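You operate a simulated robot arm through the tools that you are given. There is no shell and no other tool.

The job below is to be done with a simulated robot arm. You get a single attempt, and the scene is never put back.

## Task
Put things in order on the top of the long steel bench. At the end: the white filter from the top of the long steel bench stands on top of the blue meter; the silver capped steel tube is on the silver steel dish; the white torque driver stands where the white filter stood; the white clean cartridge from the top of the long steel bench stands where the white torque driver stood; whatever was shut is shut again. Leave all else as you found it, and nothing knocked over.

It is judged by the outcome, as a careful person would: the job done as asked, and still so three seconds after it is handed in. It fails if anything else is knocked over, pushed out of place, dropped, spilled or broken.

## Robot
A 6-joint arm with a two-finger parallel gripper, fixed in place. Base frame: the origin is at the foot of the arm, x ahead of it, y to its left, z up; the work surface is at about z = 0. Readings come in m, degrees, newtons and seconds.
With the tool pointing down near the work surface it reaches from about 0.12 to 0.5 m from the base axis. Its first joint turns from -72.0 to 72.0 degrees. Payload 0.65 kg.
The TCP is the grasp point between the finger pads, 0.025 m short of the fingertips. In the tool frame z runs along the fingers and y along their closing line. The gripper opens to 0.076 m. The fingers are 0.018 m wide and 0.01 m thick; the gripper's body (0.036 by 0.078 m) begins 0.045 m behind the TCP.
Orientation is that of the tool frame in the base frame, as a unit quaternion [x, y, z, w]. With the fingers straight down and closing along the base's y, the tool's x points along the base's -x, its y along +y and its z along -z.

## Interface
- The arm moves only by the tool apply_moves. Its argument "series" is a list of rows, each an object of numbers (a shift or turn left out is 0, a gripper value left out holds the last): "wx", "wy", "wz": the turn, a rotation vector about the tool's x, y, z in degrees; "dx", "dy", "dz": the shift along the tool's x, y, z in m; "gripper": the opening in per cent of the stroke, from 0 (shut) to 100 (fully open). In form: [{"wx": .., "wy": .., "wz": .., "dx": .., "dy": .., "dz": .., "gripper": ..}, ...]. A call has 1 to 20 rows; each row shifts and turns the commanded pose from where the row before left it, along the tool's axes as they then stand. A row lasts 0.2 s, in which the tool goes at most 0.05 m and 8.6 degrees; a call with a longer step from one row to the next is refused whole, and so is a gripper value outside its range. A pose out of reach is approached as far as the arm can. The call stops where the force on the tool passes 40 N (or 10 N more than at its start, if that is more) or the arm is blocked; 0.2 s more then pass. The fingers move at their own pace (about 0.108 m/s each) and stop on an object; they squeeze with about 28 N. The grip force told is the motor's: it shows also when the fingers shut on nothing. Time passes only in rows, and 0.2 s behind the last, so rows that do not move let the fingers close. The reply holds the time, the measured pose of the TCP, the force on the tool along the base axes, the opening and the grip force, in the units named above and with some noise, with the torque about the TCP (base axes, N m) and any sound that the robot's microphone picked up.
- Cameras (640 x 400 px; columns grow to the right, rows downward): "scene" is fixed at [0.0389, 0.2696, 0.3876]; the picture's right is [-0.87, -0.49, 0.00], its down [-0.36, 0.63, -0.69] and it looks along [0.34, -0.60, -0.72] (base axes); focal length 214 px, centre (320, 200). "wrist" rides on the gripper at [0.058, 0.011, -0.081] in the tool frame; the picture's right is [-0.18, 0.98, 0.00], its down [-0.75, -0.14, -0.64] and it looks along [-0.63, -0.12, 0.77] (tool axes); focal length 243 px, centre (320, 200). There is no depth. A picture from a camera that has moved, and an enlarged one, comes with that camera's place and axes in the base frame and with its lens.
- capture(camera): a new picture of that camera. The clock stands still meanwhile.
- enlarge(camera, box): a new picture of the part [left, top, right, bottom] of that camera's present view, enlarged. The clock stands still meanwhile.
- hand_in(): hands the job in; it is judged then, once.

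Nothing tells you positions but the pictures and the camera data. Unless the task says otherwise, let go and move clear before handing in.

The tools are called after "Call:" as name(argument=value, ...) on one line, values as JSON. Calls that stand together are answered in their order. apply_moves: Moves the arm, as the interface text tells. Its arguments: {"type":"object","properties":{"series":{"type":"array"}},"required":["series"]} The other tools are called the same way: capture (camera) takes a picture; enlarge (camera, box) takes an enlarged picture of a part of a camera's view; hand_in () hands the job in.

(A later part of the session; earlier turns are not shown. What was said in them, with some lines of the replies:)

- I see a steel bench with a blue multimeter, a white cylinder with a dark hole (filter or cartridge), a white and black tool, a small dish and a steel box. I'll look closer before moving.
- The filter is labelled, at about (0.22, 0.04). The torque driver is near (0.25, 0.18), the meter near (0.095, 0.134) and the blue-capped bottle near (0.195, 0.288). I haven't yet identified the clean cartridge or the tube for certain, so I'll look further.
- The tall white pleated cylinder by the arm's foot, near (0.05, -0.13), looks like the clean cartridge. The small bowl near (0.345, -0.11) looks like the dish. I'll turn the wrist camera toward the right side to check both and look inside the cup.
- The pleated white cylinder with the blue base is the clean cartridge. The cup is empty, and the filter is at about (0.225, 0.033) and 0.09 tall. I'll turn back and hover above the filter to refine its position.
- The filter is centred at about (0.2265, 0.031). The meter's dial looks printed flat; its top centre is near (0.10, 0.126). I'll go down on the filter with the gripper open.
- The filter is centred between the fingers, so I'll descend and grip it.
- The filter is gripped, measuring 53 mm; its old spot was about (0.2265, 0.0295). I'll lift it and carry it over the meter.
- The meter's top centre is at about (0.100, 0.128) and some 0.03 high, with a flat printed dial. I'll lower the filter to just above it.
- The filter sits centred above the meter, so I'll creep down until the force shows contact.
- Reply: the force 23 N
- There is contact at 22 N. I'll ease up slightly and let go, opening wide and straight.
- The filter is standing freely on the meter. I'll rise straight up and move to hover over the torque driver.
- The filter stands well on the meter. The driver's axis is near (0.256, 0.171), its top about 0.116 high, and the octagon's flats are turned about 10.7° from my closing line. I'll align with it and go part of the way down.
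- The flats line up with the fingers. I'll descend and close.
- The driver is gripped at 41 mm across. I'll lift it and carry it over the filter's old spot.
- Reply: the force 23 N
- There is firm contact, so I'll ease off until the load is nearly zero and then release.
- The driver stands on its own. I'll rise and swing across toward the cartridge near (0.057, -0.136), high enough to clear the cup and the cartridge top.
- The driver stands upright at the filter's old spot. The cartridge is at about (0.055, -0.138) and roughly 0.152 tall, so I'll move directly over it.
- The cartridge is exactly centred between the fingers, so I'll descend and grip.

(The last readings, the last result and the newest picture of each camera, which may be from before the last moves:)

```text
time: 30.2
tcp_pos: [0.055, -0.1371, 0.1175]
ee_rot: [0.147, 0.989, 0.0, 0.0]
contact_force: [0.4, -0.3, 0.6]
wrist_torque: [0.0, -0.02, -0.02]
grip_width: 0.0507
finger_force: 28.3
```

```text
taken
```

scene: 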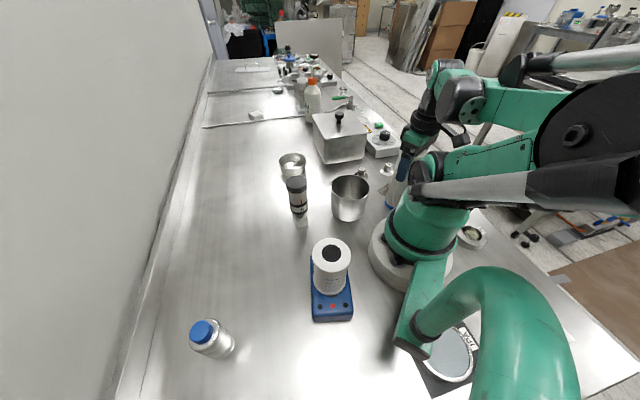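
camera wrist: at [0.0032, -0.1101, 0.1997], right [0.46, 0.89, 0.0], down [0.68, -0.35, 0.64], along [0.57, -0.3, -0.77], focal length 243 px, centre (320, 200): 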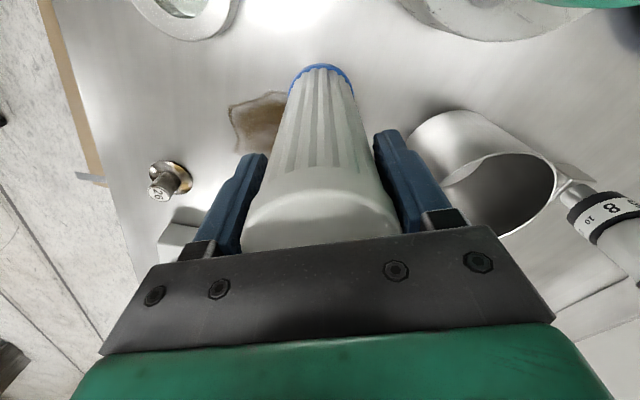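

The cartridge is gripped. I'll lift it straight up and check.

Call:
apply_moves(series=[{"dz": -0.01}, {"dz": -0.03}, {"dz": -0.04}, {"dz": -0.04}, {"dz": -0.04}, {}])

Call:
capture(camera="wrist")

Call:
capture(camera="scene")

```text
time: 31.6
tcp_pos: [0.0543, -0.1371, 0.279]
ee_rot: [0.148, 0.989, 0.0, 0.0]
contact_force: [-0.3, -0.2, -1.7]
wrist_torque: [-0.01, 0.01, 0.03]
grip_width: 0.0504
finger_force: 28.0
```

```text
taken
camera wrist: at [0.0026, -0.1096, 0.3606], right [0.46, 0.89, 0.0], down [0.68, -0.35, 0.64], along [0.57, -0.3, -0.77], focal length 243 px, centre (320, 200)
```

wrist: 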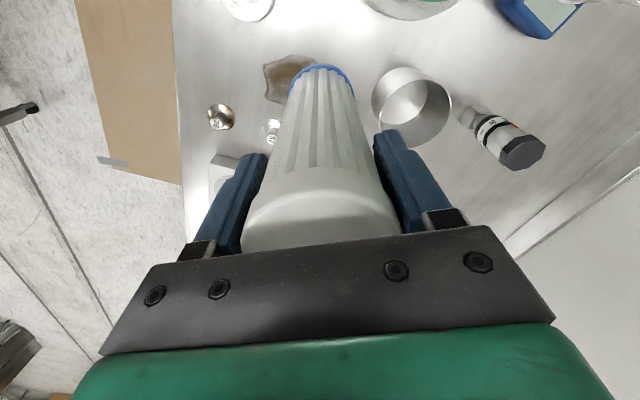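

```text
taken
```

scene: 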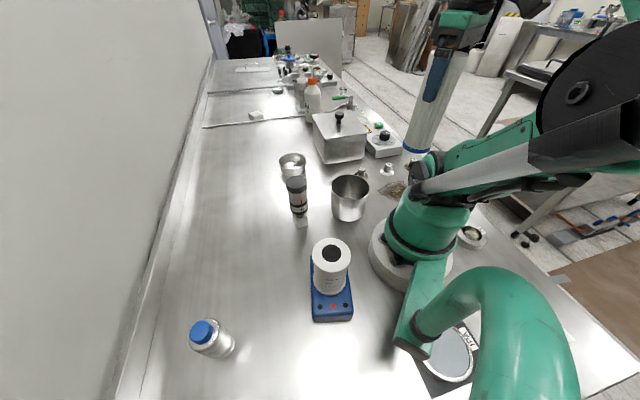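

The cartridge is held vertically with its bottom well above everything. I'll carry it to the driver's old place at about (0.2555, 0.171).

Call:
apply_moves(series=[{"dx": -0.0144, "dy": 0.0293}, {"dx": -0.0158, "dy": 0.0306}, {"dx": -0.0158, "dy": 0.0306}, {"dx": -0.0158, "dy": 0.0305}, {"dx": -0.0065, "dy": 0.0388}, {"dx": -0.0065, "dy": 0.0388}, {"dx": -0.0066, "dy": 0.0388}, {"dx": -0.0065, "dy": 0.0388}, {"dx": -0.0065, "dy": 0.0388}, {"dx": -0.0066, "dy": 0.0386}, {}])

Call:
capture(camera="wrist")

Call:
capture(camera="scene")

```text
time: 34.0
tcp_pos: [0.2545, 0.172, 0.2811]
ee_rot: [0.148, 0.989, 0.0, 0.0]
contact_force: [0.1, 0.4, -1.4]
wrist_torque: [0.01, 0.02, 0.05]
grip_width: 0.0501
finger_force: 28.3
```

```text
taken
camera wrist: at [0.2029, 0.1995, 0.3611], right [0.46, 0.89, 0.0], down [0.68, -0.36, 0.64], along [0.57, -0.3, -0.77], focal length 243 px, centre (320, 200)
```

wrist: 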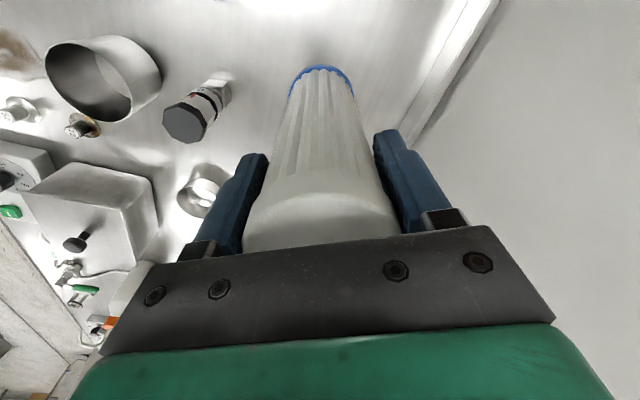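

```text
taken
```

scene: 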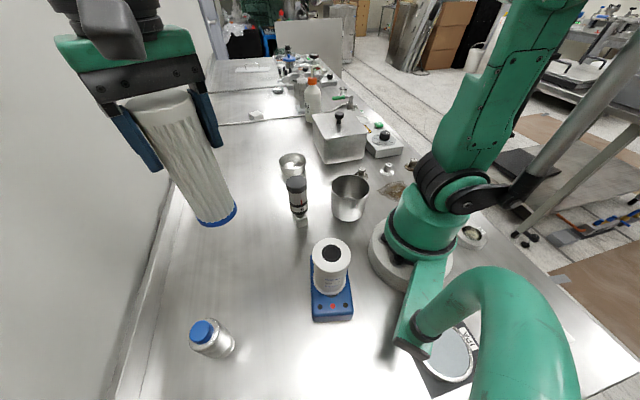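

Call:
apply_moves(series=[{"dz": 0.04}, {"dz": 0.04}, {"dz": 0.04}, {"dz": 0.025}, {"dz": 0.01}, {"dz": 0.003}, {"dz": 0.001}, {}])

Call:
capture(camera="scene")

```text
time: 35.8
tcp_pos: [0.256, 0.1705, 0.1201]
ee_rot: [0.148, 0.989, 0.0, 0.0]
contact_force: [0.4, 1.2, -1.9]
wrist_torque: [-0.02, 0.0, -0.02]
grip_width: 0.0503
finger_force: 27.9
```

```text
taken
```

scene: 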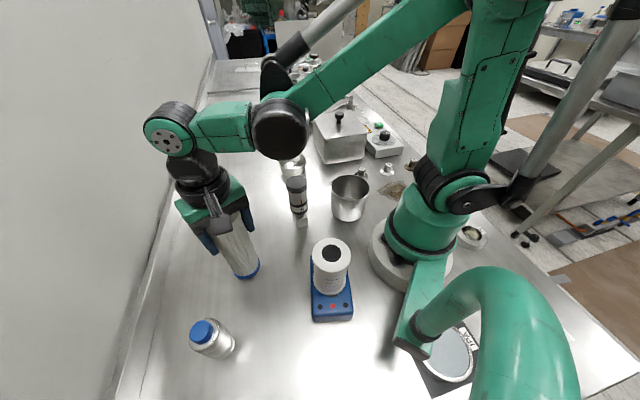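

Call:
apply_moves(series=[{"dz": 0.0005}, {"dz": 0.0004}, {}])

```text
time: 36.6
tcp_pos: [0.2545, 0.1712, 0.1195]
ee_rot: [0.148, 0.989, 0.0, -0.001]
contact_force: [-0.2, -0.6, -0.9]
wrist_torque: [-0.01, 0.01, 0.01]
grip_width: 0.0505
finger_force: 27.8
```

Call:
apply_moves(series=[{"dz": 0.0004}, {}])

```text
time: 37.2
tcp_pos: [0.2548, 0.1715, 0.1191]
ee_rot: [0.148, 0.989, 0.0, 0.0]
contact_force: [0.1, 0.8, -1.5]
wrist_torque: [-0.05, -0.03, 0.01]
grip_width: 0.0503
finger_force: 28.3
```

Call:
apply_moves(series=[{"dz": 0.0004}, {}])

```text
time: 37.8
tcp_pos: [0.2551, 0.171, 0.1189]
ee_rot: [0.148, 0.989, 0.0, 0.0]
contact_force: [0.4, 0.0, -0.4]
wrist_torque: [-0.01, -0.01, -0.03]
grip_width: 0.0502
finger_force: 28.0
```

Call:
apply_moves(series=[{"dz": 0.0004}, {}])

```text
time: 38.4
tcp_pos: [0.2544, 0.1708, 0.1186]
ee_rot: [0.148, 0.989, 0.0, 0.0]
contact_force: [0.0, -1.0, 21.4]
wrist_torque: [-0.12, -0.16, 0.09]
grip_width: 0.0506
finger_force: 27.6
```

The cartridge is touching the bench. I'll ease off a little and release.

Call:
apply_moves(series=[{"dz": -0.0004}, {}, {"gripper": 75}, {"gripper": 100}, {"gripper": 100}, {"gripper": 100}])

Call:
capture(camera="wrist")

```text
time: 39.8
tcp_pos: [0.2552, 0.1717, 0.1178]
ee_rot: [0.148, 0.989, 0.0, 0.0]
contact_force: [-0.9, 0.9, -0.9]
wrist_torque: [-0.04, 0.03, -0.01]
grip_width: 0.0761
finger_force: 0.0
```

```text
taken
camera wrist: at [0.2031, 0.1983, 0.1992], right [0.46, 0.89, 0.0], down [0.68, -0.35, 0.64], along [0.57, -0.3, -0.77], focal length 243 px, centre (320, 200)
```

wrist: 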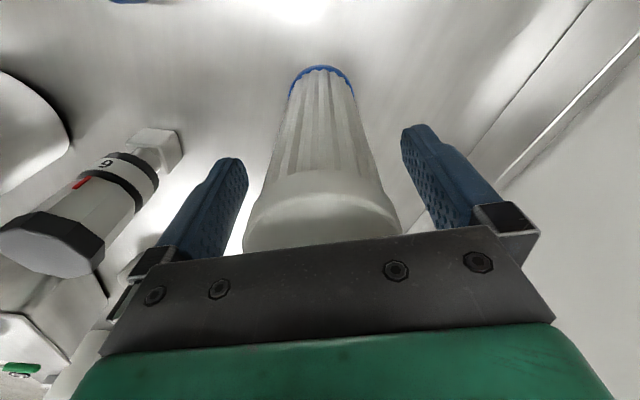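

The cartridge stands freely in the driver's old place. I'll rise and go over the capped tube near (0.195, 0.288).

Call:
apply_moves(series=[{"dz": -0.02}, {"dz": -0.04}, {"dz": -0.045}, {"dz": -0.045}, {"dx": 0.023, "dy": 0.0235}, {"dx": 0.023, "dy": 0.0235}, {"dx": 0.023, "dy": 0.0235}, {"dx": 0.023, "dy": 0.0235}, {}])

Call:
capture(camera="wrist")

Call:
capture(camera="scene")

```text
time: 41.8
tcp_pos: [0.1928, 0.2879, 0.2688]
ee_rot: [0.148, 0.989, -0.001, 0.0]
contact_force: [0.5, 0.1, 0.0]
wrist_torque: [0.04, 0.0, -0.03]
grip_width: 0.076
finger_force: 0.0
```

```text
taken
camera wrist: at [0.1415, 0.3161, 0.3496], right [0.46, 0.89, 0.0], down [0.68, -0.35, 0.64], along [0.57, -0.3, -0.77], focal length 243 px, centre (320, 200)
```

wrist: 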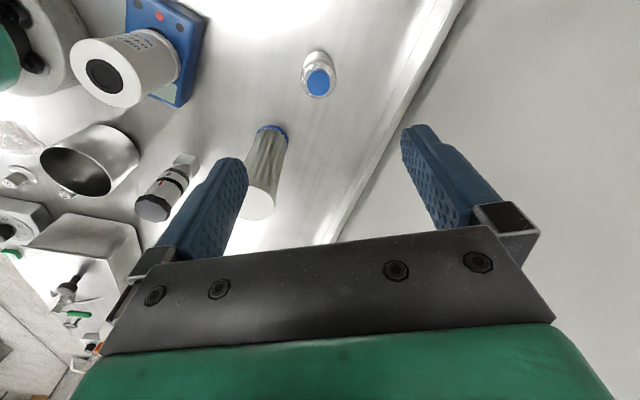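

```text
taken
```

scene: 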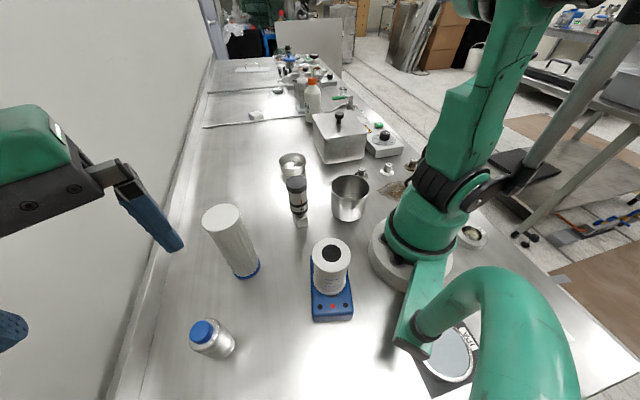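

Call:
enlarge(camera="wrist", box=[272, 35, 368, 115])

Call:
enlarge(camera="wrist", box=[0, 0, 320, 200])

```text
5.00 times, centred on (320, 75) of wrist
camera zoom: at [0.1415, 0.3161, 0.3496], right [0.46, 0.89, 0.0], down [0.68, -0.35, 0.64], along [0.57, -0.3, -0.77], focal length 1213 px, centre (320, 825)
```

zoom: 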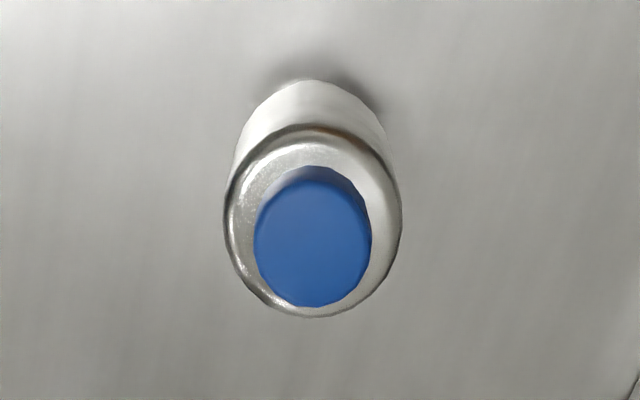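

```text
2.00 times, centred on (160, 100) of wrist
camera zoom: at [0.1415, 0.3161, 0.3496], right [0.46, 0.89, 0.0], down [0.68, -0.35, 0.64], along [0.57, -0.3, -0.77], focal length 485 px, centre (640, 400)
```

zoom: 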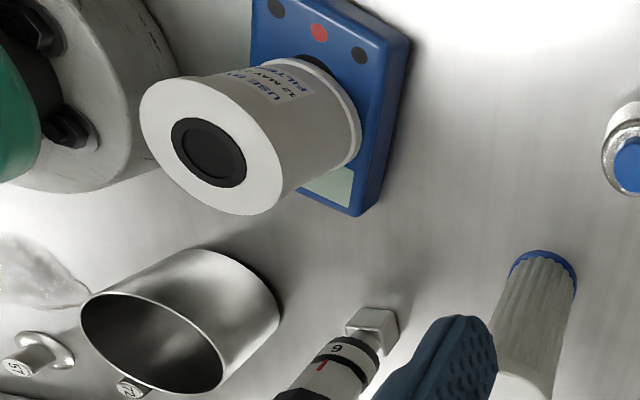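

The filter and driver stand well. The tube is near (0.1985, 0.285), about 0.088 tall and 0.038 in diameter. I'll align and go part of the way down.

Call:
apply_moves(series=[{"dx": -0.0042, "dy": -0.0017, "dz": 0.03}, {"dz": 0.04}, {"dz": 0.04}, {}])

Call:
enlarge(camera="wrist", box=[224, 20, 416, 200])

Call:
enlarge(camera="scene", box=[120, 250, 320, 400])

```text
time: 42.8
tcp_pos: [0.1966, 0.2868, 0.1573]
ee_rot: [0.148, 0.989, -0.001, -0.001]
contact_force: [0.7, -0.4, 0.4]
wrist_torque: [0.0, -0.04, -0.01]
grip_width: 0.0759
finger_force: 0.1
```

```text
2.22 times, centred on (320, 110) of wrist
camera zoom: at [0.1462, 0.3133, 0.238], right [0.46, 0.89, 0.0], down [0.68, -0.35, 0.64], along [0.57, -0.3, -0.77], focal length 539 px, centre (320, 400)
```

zoom: 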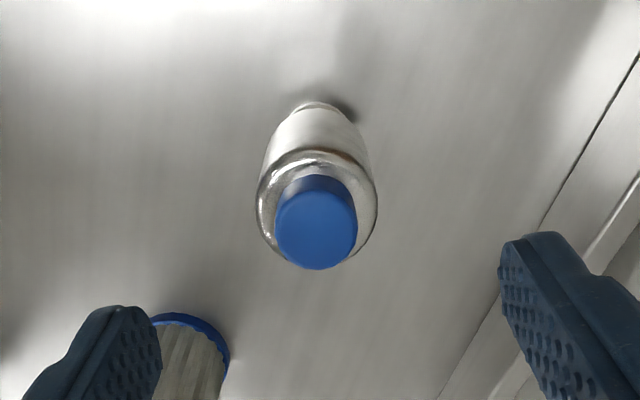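

```text
2.67 times, centred on (220, 325) of scene
camera zoom: at [0.0389, 0.2696, 0.3876], right [-0.87, -0.49, 0.0], down [-0.36, 0.63, -0.69], along [0.34, -0.6, -0.72], focal length 572 px, centre (587, -133)
```

zoom: 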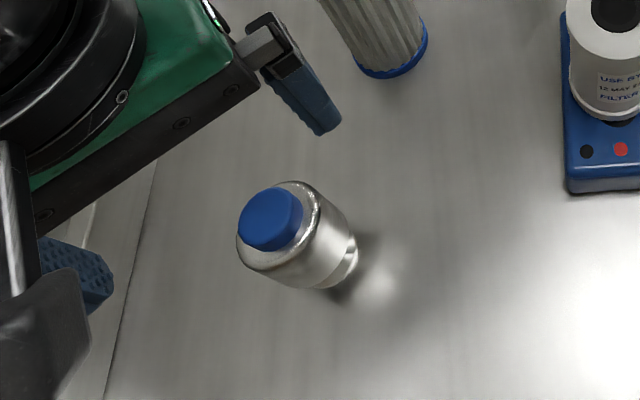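

Call:
apply_moves(series=[{"dy": -0.001, "dz": 0.035}, {"dz": 0.035}, {"dz": 0.02}, {}, {"gripper": 0}, {"gripper": 0}, {"gripper": 0}, {"gripper": 0}])

Call:
capture(camera="wrist")

Call:
enlarge(camera="scene", box=[120, 250, 320, 400])

```text
time: 44.6
tcp_pos: [0.1981, 0.2852, 0.0684]
ee_rot: [0.147, 0.989, 0.0, 0.0]
contact_force: [-0.4, -0.1, -0.7]
wrist_torque: [0.01, 0.01, 0.02]
grip_width: 0.0372
finger_force: 27.6
```

```text
taken
camera wrist: at [0.146, 0.3118, 0.1494], right [0.46, 0.89, 0.0], down [0.68, -0.35, 0.64], along [0.57, -0.3, -0.77], focal length 243 px, centre (320, 200)
```

wrist: 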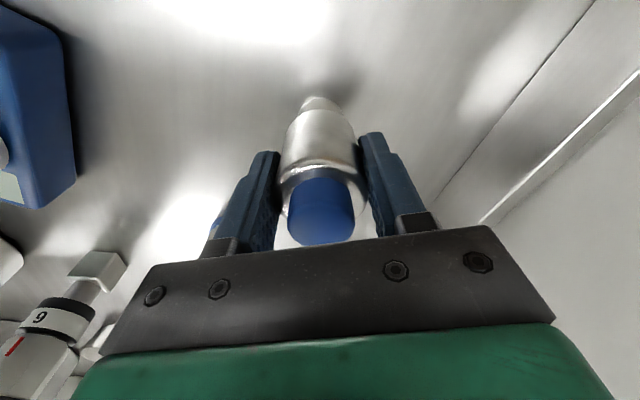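

```text
2.67 times, centred on (220, 325) of scene
camera zoom: at [0.0389, 0.2696, 0.3876], right [-0.87, -0.49, 0.0], down [-0.36, 0.63, -0.69], along [0.34, -0.6, -0.72], focal length 572 px, centre (587, -133)
```

zoom: 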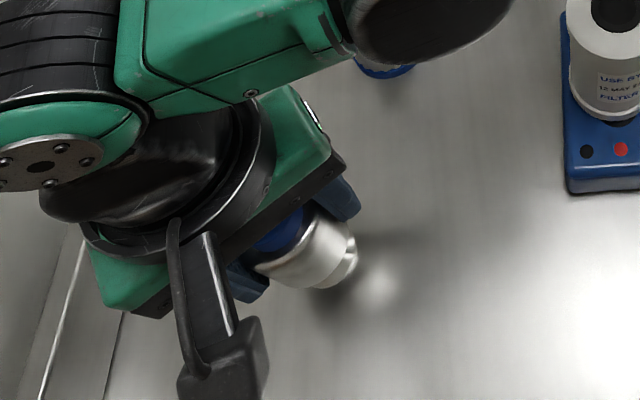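

The tube is gripped. I'll lift it high and carry it around past the cartridge toward the dish.

Call:
apply_moves(series=[{"dz": -0.01}, {"dz": -0.04}, {"dz": -0.05}, {"dz": -0.05}, {"dz": -0.05}, {"dx": -0.0331, "dy": -0.0181}, {"dx": -0.0331, "dy": -0.0181}, {"dx": -0.0331, "dy": -0.0181}, {"dx": -0.0331, "dy": -0.0181}, {"dx": -0.0331, "dy": -0.0181}, {"dx": -0.0137, "dy": -0.036}, {"dx": -0.0137, "dy": -0.036}, {"dx": -0.0137, "dy": -0.036}, {"dx": -0.0137, "dy": -0.036}, {"dx": -0.0137, "dy": -0.036}, {"dx": -0.0137, "dy": -0.036}, {"dx": -0.0137, "dy": -0.036}, {}])

Call:
capture(camera="wrist")

Call:
capture(camera="scene")

```text
time: 48.4
tcp_pos: [0.3469, -0.12, 0.2671]
ee_rot: [0.147, 0.989, 0.0, 0.0]
contact_force: [-1.7, 0.4, -0.8]
wrist_torque: [-0.02, 0.01, 0.01]
grip_width: 0.037
finger_force: 28.0
```

```text
taken
camera wrist: at [0.2953, -0.0927, 0.3482], right [0.46, 0.89, 0.0], down [0.68, -0.35, 0.64], along [0.57, -0.3, -0.77], focal length 243 px, centre (320, 200)
```

wrist: 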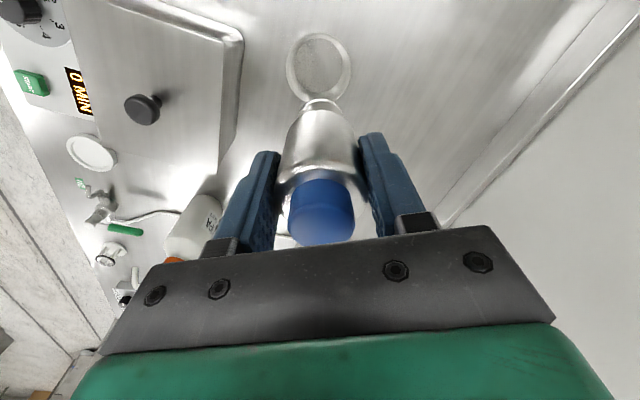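

```text
taken
```

scene: 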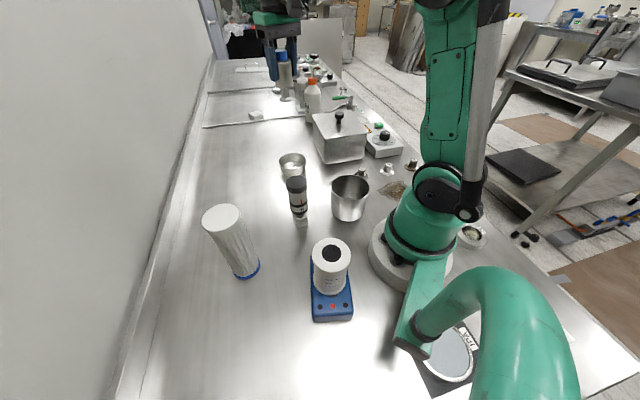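

Call:
enlarge(camera="wrist", box=[256, 20, 384, 110])

Call:
capture(camera="wrist")

```text
4.44 times, centred on (320, 65) of wrist
camera zoom: at [0.2953, -0.0927, 0.3482], right [0.46, 0.89, 0.0], down [0.68, -0.35, 0.64], along [0.57, -0.3, -0.77], focal length 1078 px, centre (320, 800)
```

zoom: 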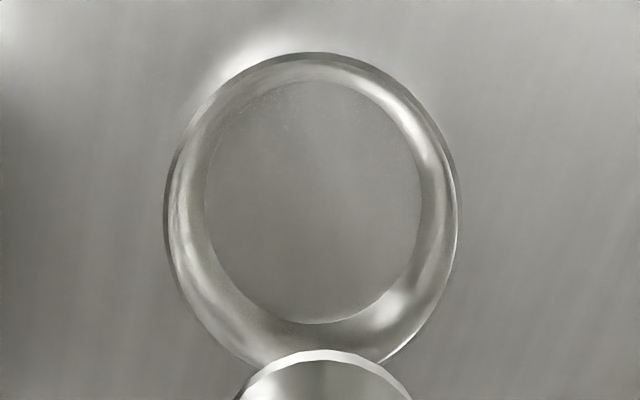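

```text
taken
camera wrist: at [0.2953, -0.0927, 0.3482], right [0.46, 0.89, 0.0], down [0.68, -0.35, 0.64], along [0.57, -0.3, -0.77], focal length 243 px, centre (320, 200)
```

wrist: 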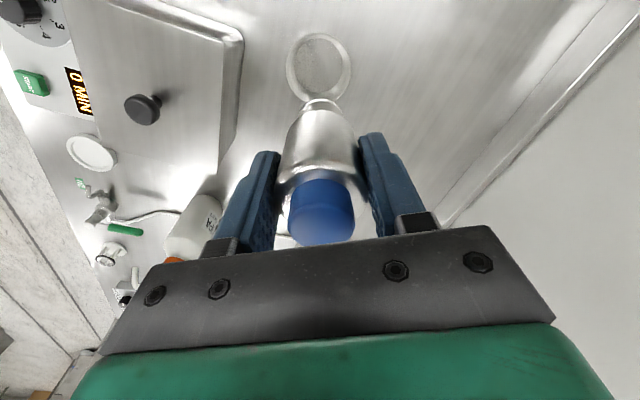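

The dish centre is near (0.351, -0.124), with a floor about 61 mm wide. I'll shift over it and come down most of the way.

Call:
apply_moves(series=[{"dx": -0.0041, "dy": -0.003}, {"dz": 0.04}, {"dz": 0.04}, {"dz": 0.04}, {"dz": 0.03}, {}])

Call:
capture(camera="wrist")

Call:
enlarge(camera="scene", box=[240, 100, 360, 200])

```text
time: 49.8
tcp_pos: [0.3503, -0.1225, 0.1168]
ee_rot: [0.148, 0.989, 0.0, 0.0]
contact_force: [0.6, -0.2, -1.2]
wrist_torque: [0.04, -0.01, -0.01]
grip_width: 0.0369
finger_force: 27.5
```

```text
taken
camera wrist: at [0.2982, -0.0962, 0.198], right [0.46, 0.89, 0.0], down [0.68, -0.35, 0.64], along [0.57, -0.3, -0.77], focal length 243 px, centre (320, 200)
```

wrist: 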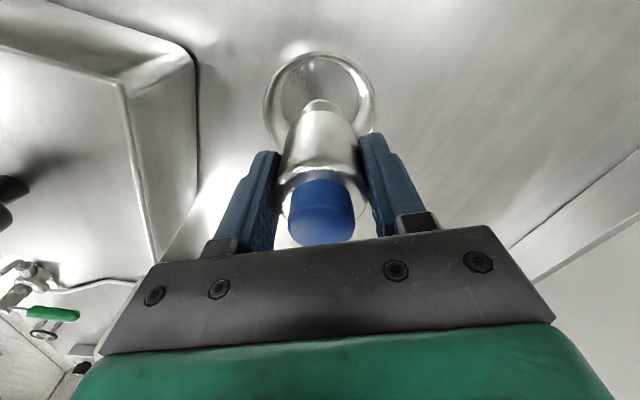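

```text
4.00 times, centred on (300, 150) of scene
camera zoom: at [0.0389, 0.2696, 0.3876], right [-0.87, -0.49, 0.0], down [-0.36, 0.63, -0.69], along [0.34, -0.6, -0.72], focal length 858 px, centre (400, 400)
```

zoom: 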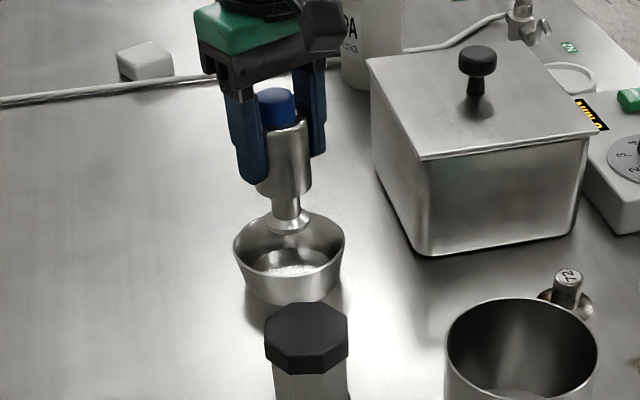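

The tube's foot is centred over the dish. I'll creep down to touch.

Call:
apply_moves(series=[{"dz": 0.02}, {"dz": 0.015}, {"dz": 0.005}, {"dz": 0.002}, {}])

Call:
enlarge(camera="scene", box=[240, 100, 360, 200])

```text
time: 51.0
tcp_pos: [0.3497, -0.1231, 0.0775]
ee_rot: [0.148, 0.989, 0.0, 0.0]
contact_force: [0.0, 0.2, -1.9]
wrist_torque: [0.0, -0.02, 0.04]
grip_width: 0.037
finger_force: 28.0
```

```text
4.00 times, centred on (300, 150) of scene
camera zoom: at [0.0389, 0.2696, 0.3876], right [-0.87, -0.49, 0.0], down [-0.36, 0.63, -0.69], along [0.34, -0.6, -0.72], focal length 858 px, centre (400, 400)
```

zoom: 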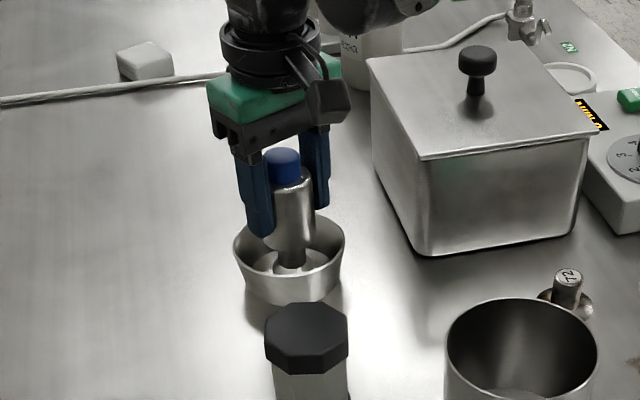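

Call:
apply_moves(series=[{"dz": 0.001}, {"dz": 0.0005}, {"dz": 0.0005}, {}])

```text
time: 52.0
tcp_pos: [0.351, -0.1243, 0.074]
ee_rot: [0.147, 0.989, 0.0, 0.0]
contact_force: [-0.6, -0.1, -0.8]
wrist_torque: [-0.01, 0.05, 0.03]
grip_width: 0.0369
finger_force: 27.7
```

Call:
apply_moves(series=[{"dz": 0.0005}, {"dz": 0.0004}, {}])

```text
time: 52.8
tcp_pos: [0.349, -0.1234, 0.0732]
ee_rot: [0.148, 0.989, -0.001, 0.0]
contact_force: [-0.2, 0.1, -1.5]
wrist_torque: [0.01, 0.01, 0.0]
grip_width: 0.037
finger_force: 28.2
```

Call:
apply_moves(series=[{"dz": 0.0004}, {"dz": 0.0004}, {}])

```text
time: 53.6
tcp_pos: [0.3504, -0.1235, 0.0739]
ee_rot: [0.148, 0.989, 0.0, 0.0]
contact_force: [0.1, 0.3, -1.2]
wrist_torque: [-0.04, 0.02, 0.03]
grip_width: 0.037
finger_force: 27.9
```

Call:
apply_moves(series=[{"dz": 0.0004}, {"dz": 0.0004}, {}])

```text
time: 54.4
tcp_pos: [0.35, -0.1233, 0.0711]
ee_rot: [0.147, 0.989, 0.0, 0.0]
contact_force: [1.4, 1.5, 13.2]
wrist_torque: [0.06, -0.11, 0.01]
grip_width: 0.0372
finger_force: 27.7
```

The foot is on the dish floor. I'll ease off and release.

Call:
apply_moves(series=[{"dz": -0.0003}, {}, {"gripper": 75}, {"gripper": 100}, {"gripper": 100}, {"gripper": 100}])

Call:
enlarge(camera="scene", box=[240, 100, 360, 200])

Call:
capture(camera="wrist")

```text
time: 55.8
tcp_pos: [0.3509, -0.124, 0.073]
ee_rot: [0.148, 0.989, 0.0, 0.0]
contact_force: [-0.4, 0.0, -0.4]
wrist_torque: [0.0, 0.0, -0.01]
grip_width: 0.0761
finger_force: 0.0
```

```text
4.00 times, centred on (300, 150) of scene
camera zoom: at [0.0389, 0.2696, 0.3876], right [-0.87, -0.49, 0.0], down [-0.36, 0.63, -0.69], along [0.34, -0.6, -0.72], focal length 858 px, centre (400, 400)
```

zoom: 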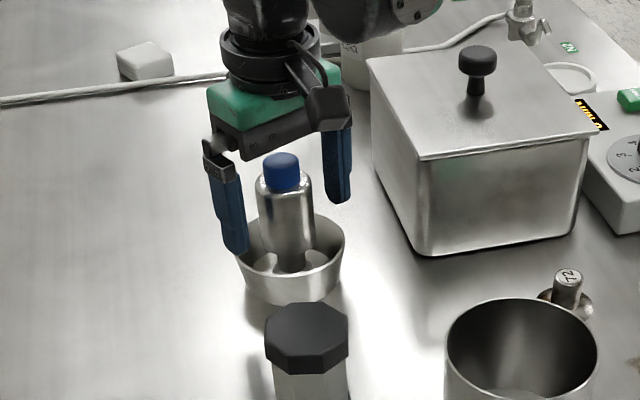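

```text
taken
camera wrist: at [0.2989, -0.0966, 0.1531], right [0.46, 0.89, 0.0], down [0.68, -0.35, 0.64], along [0.57, -0.3, -0.77], focal length 243 px, centre (320, 200)
```

wrist: 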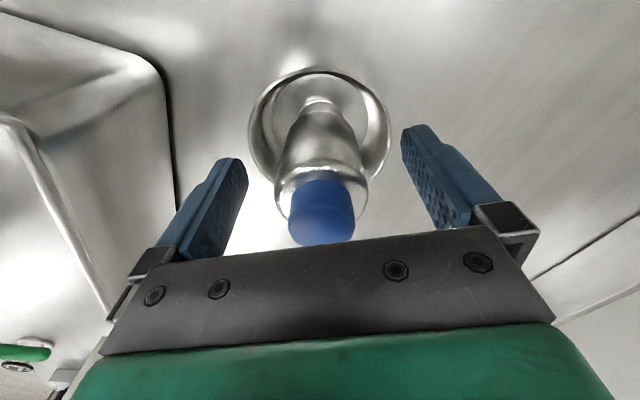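

The tube stands in the dish. I'll rise straight up and check the whole scene.

Call:
apply_moves(series=[{"dz": -0.02}, {"dz": -0.04}, {"dz": -0.05}, {"dz": -0.05}, {"dz": -0.04}, {"dx": 0.04}, {"dx": 0.04}, {}])

Call:
capture(camera="scene")

Call:
enlarge(camera="scene", box=[180, 130, 400, 330])

Call:
capture(camera="wrist")

```text
time: 57.6
tcp_pos: [0.2751, -0.1004, 0.273]
ee_rot: [0.148, 0.989, 0.001, 0.0]
contact_force: [-0.8, -1.2, -0.4]
wrist_torque: [-0.01, 0.0, 0.0]
grip_width: 0.0758
finger_force: 0.0
```

```text
taken
```

scene: 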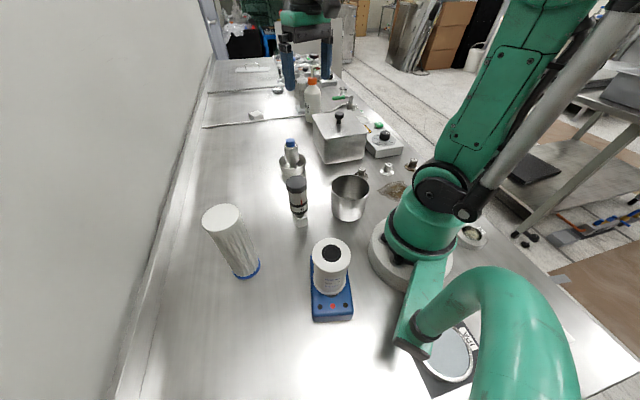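

```text
2.00 times, centred on (290, 230) of scene
camera zoom: at [0.0389, 0.2696, 0.3876], right [-0.87, -0.49, 0.0], down [-0.36, 0.63, -0.69], along [0.34, -0.6, -0.72], focal length 429 px, centre (380, 140)
```

zoom: 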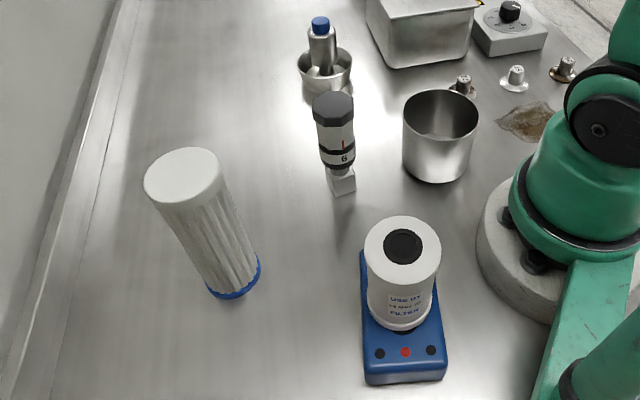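

```text
taken
camera wrist: at [0.223, -0.0735, 0.3531], right [0.46, 0.89, 0.0], down [0.68, -0.36, 0.64], along [0.57, -0.3, -0.77], focal length 243 px, centre (320, 200)
```

wrist: 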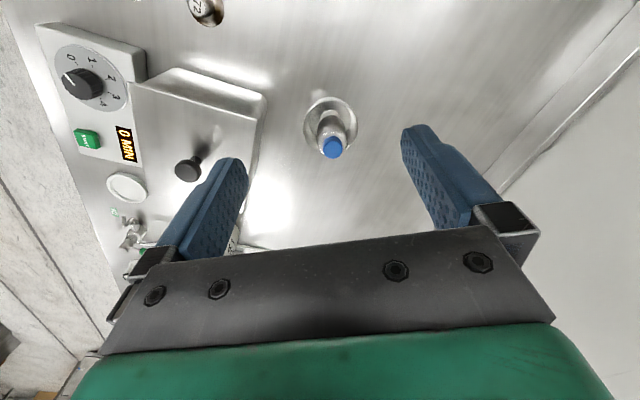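

All four items stand where they should and upright: the filter on the meter, the driver where the filter stood, the cartridge where the driver stood, and the tube in the dish. The box lid was never opened and the gripper is clear, so I'm handing in.

Call:
hand_in()

```text
The job is handed in.
```

I finished the job and handed it in. In the last pictures everything was standing upright and nothing else on the bench looked disturbed.

- **White filter:** it stands on top of the blue meter, near the middle.
- **White torque driver:** it stands where the filter was, at about (0.227, 0.030) m.
- **White clean cartridge:** I took this to be the tall pleated cylinder with the blue base by the arm's foot. It stands where the driver was, at about (0.255, 0.171) m.
- **Silver capped steel tube:** I took this to be the blue-capped silver tube. It stands in the small steel bowl, which I took to be the dish.

I didn't open anything: the lidded steel box and the tube's cap stayed shut. I didn't check inside the box. I took the blue-capped tube to be the right one because it was the only match within reach.
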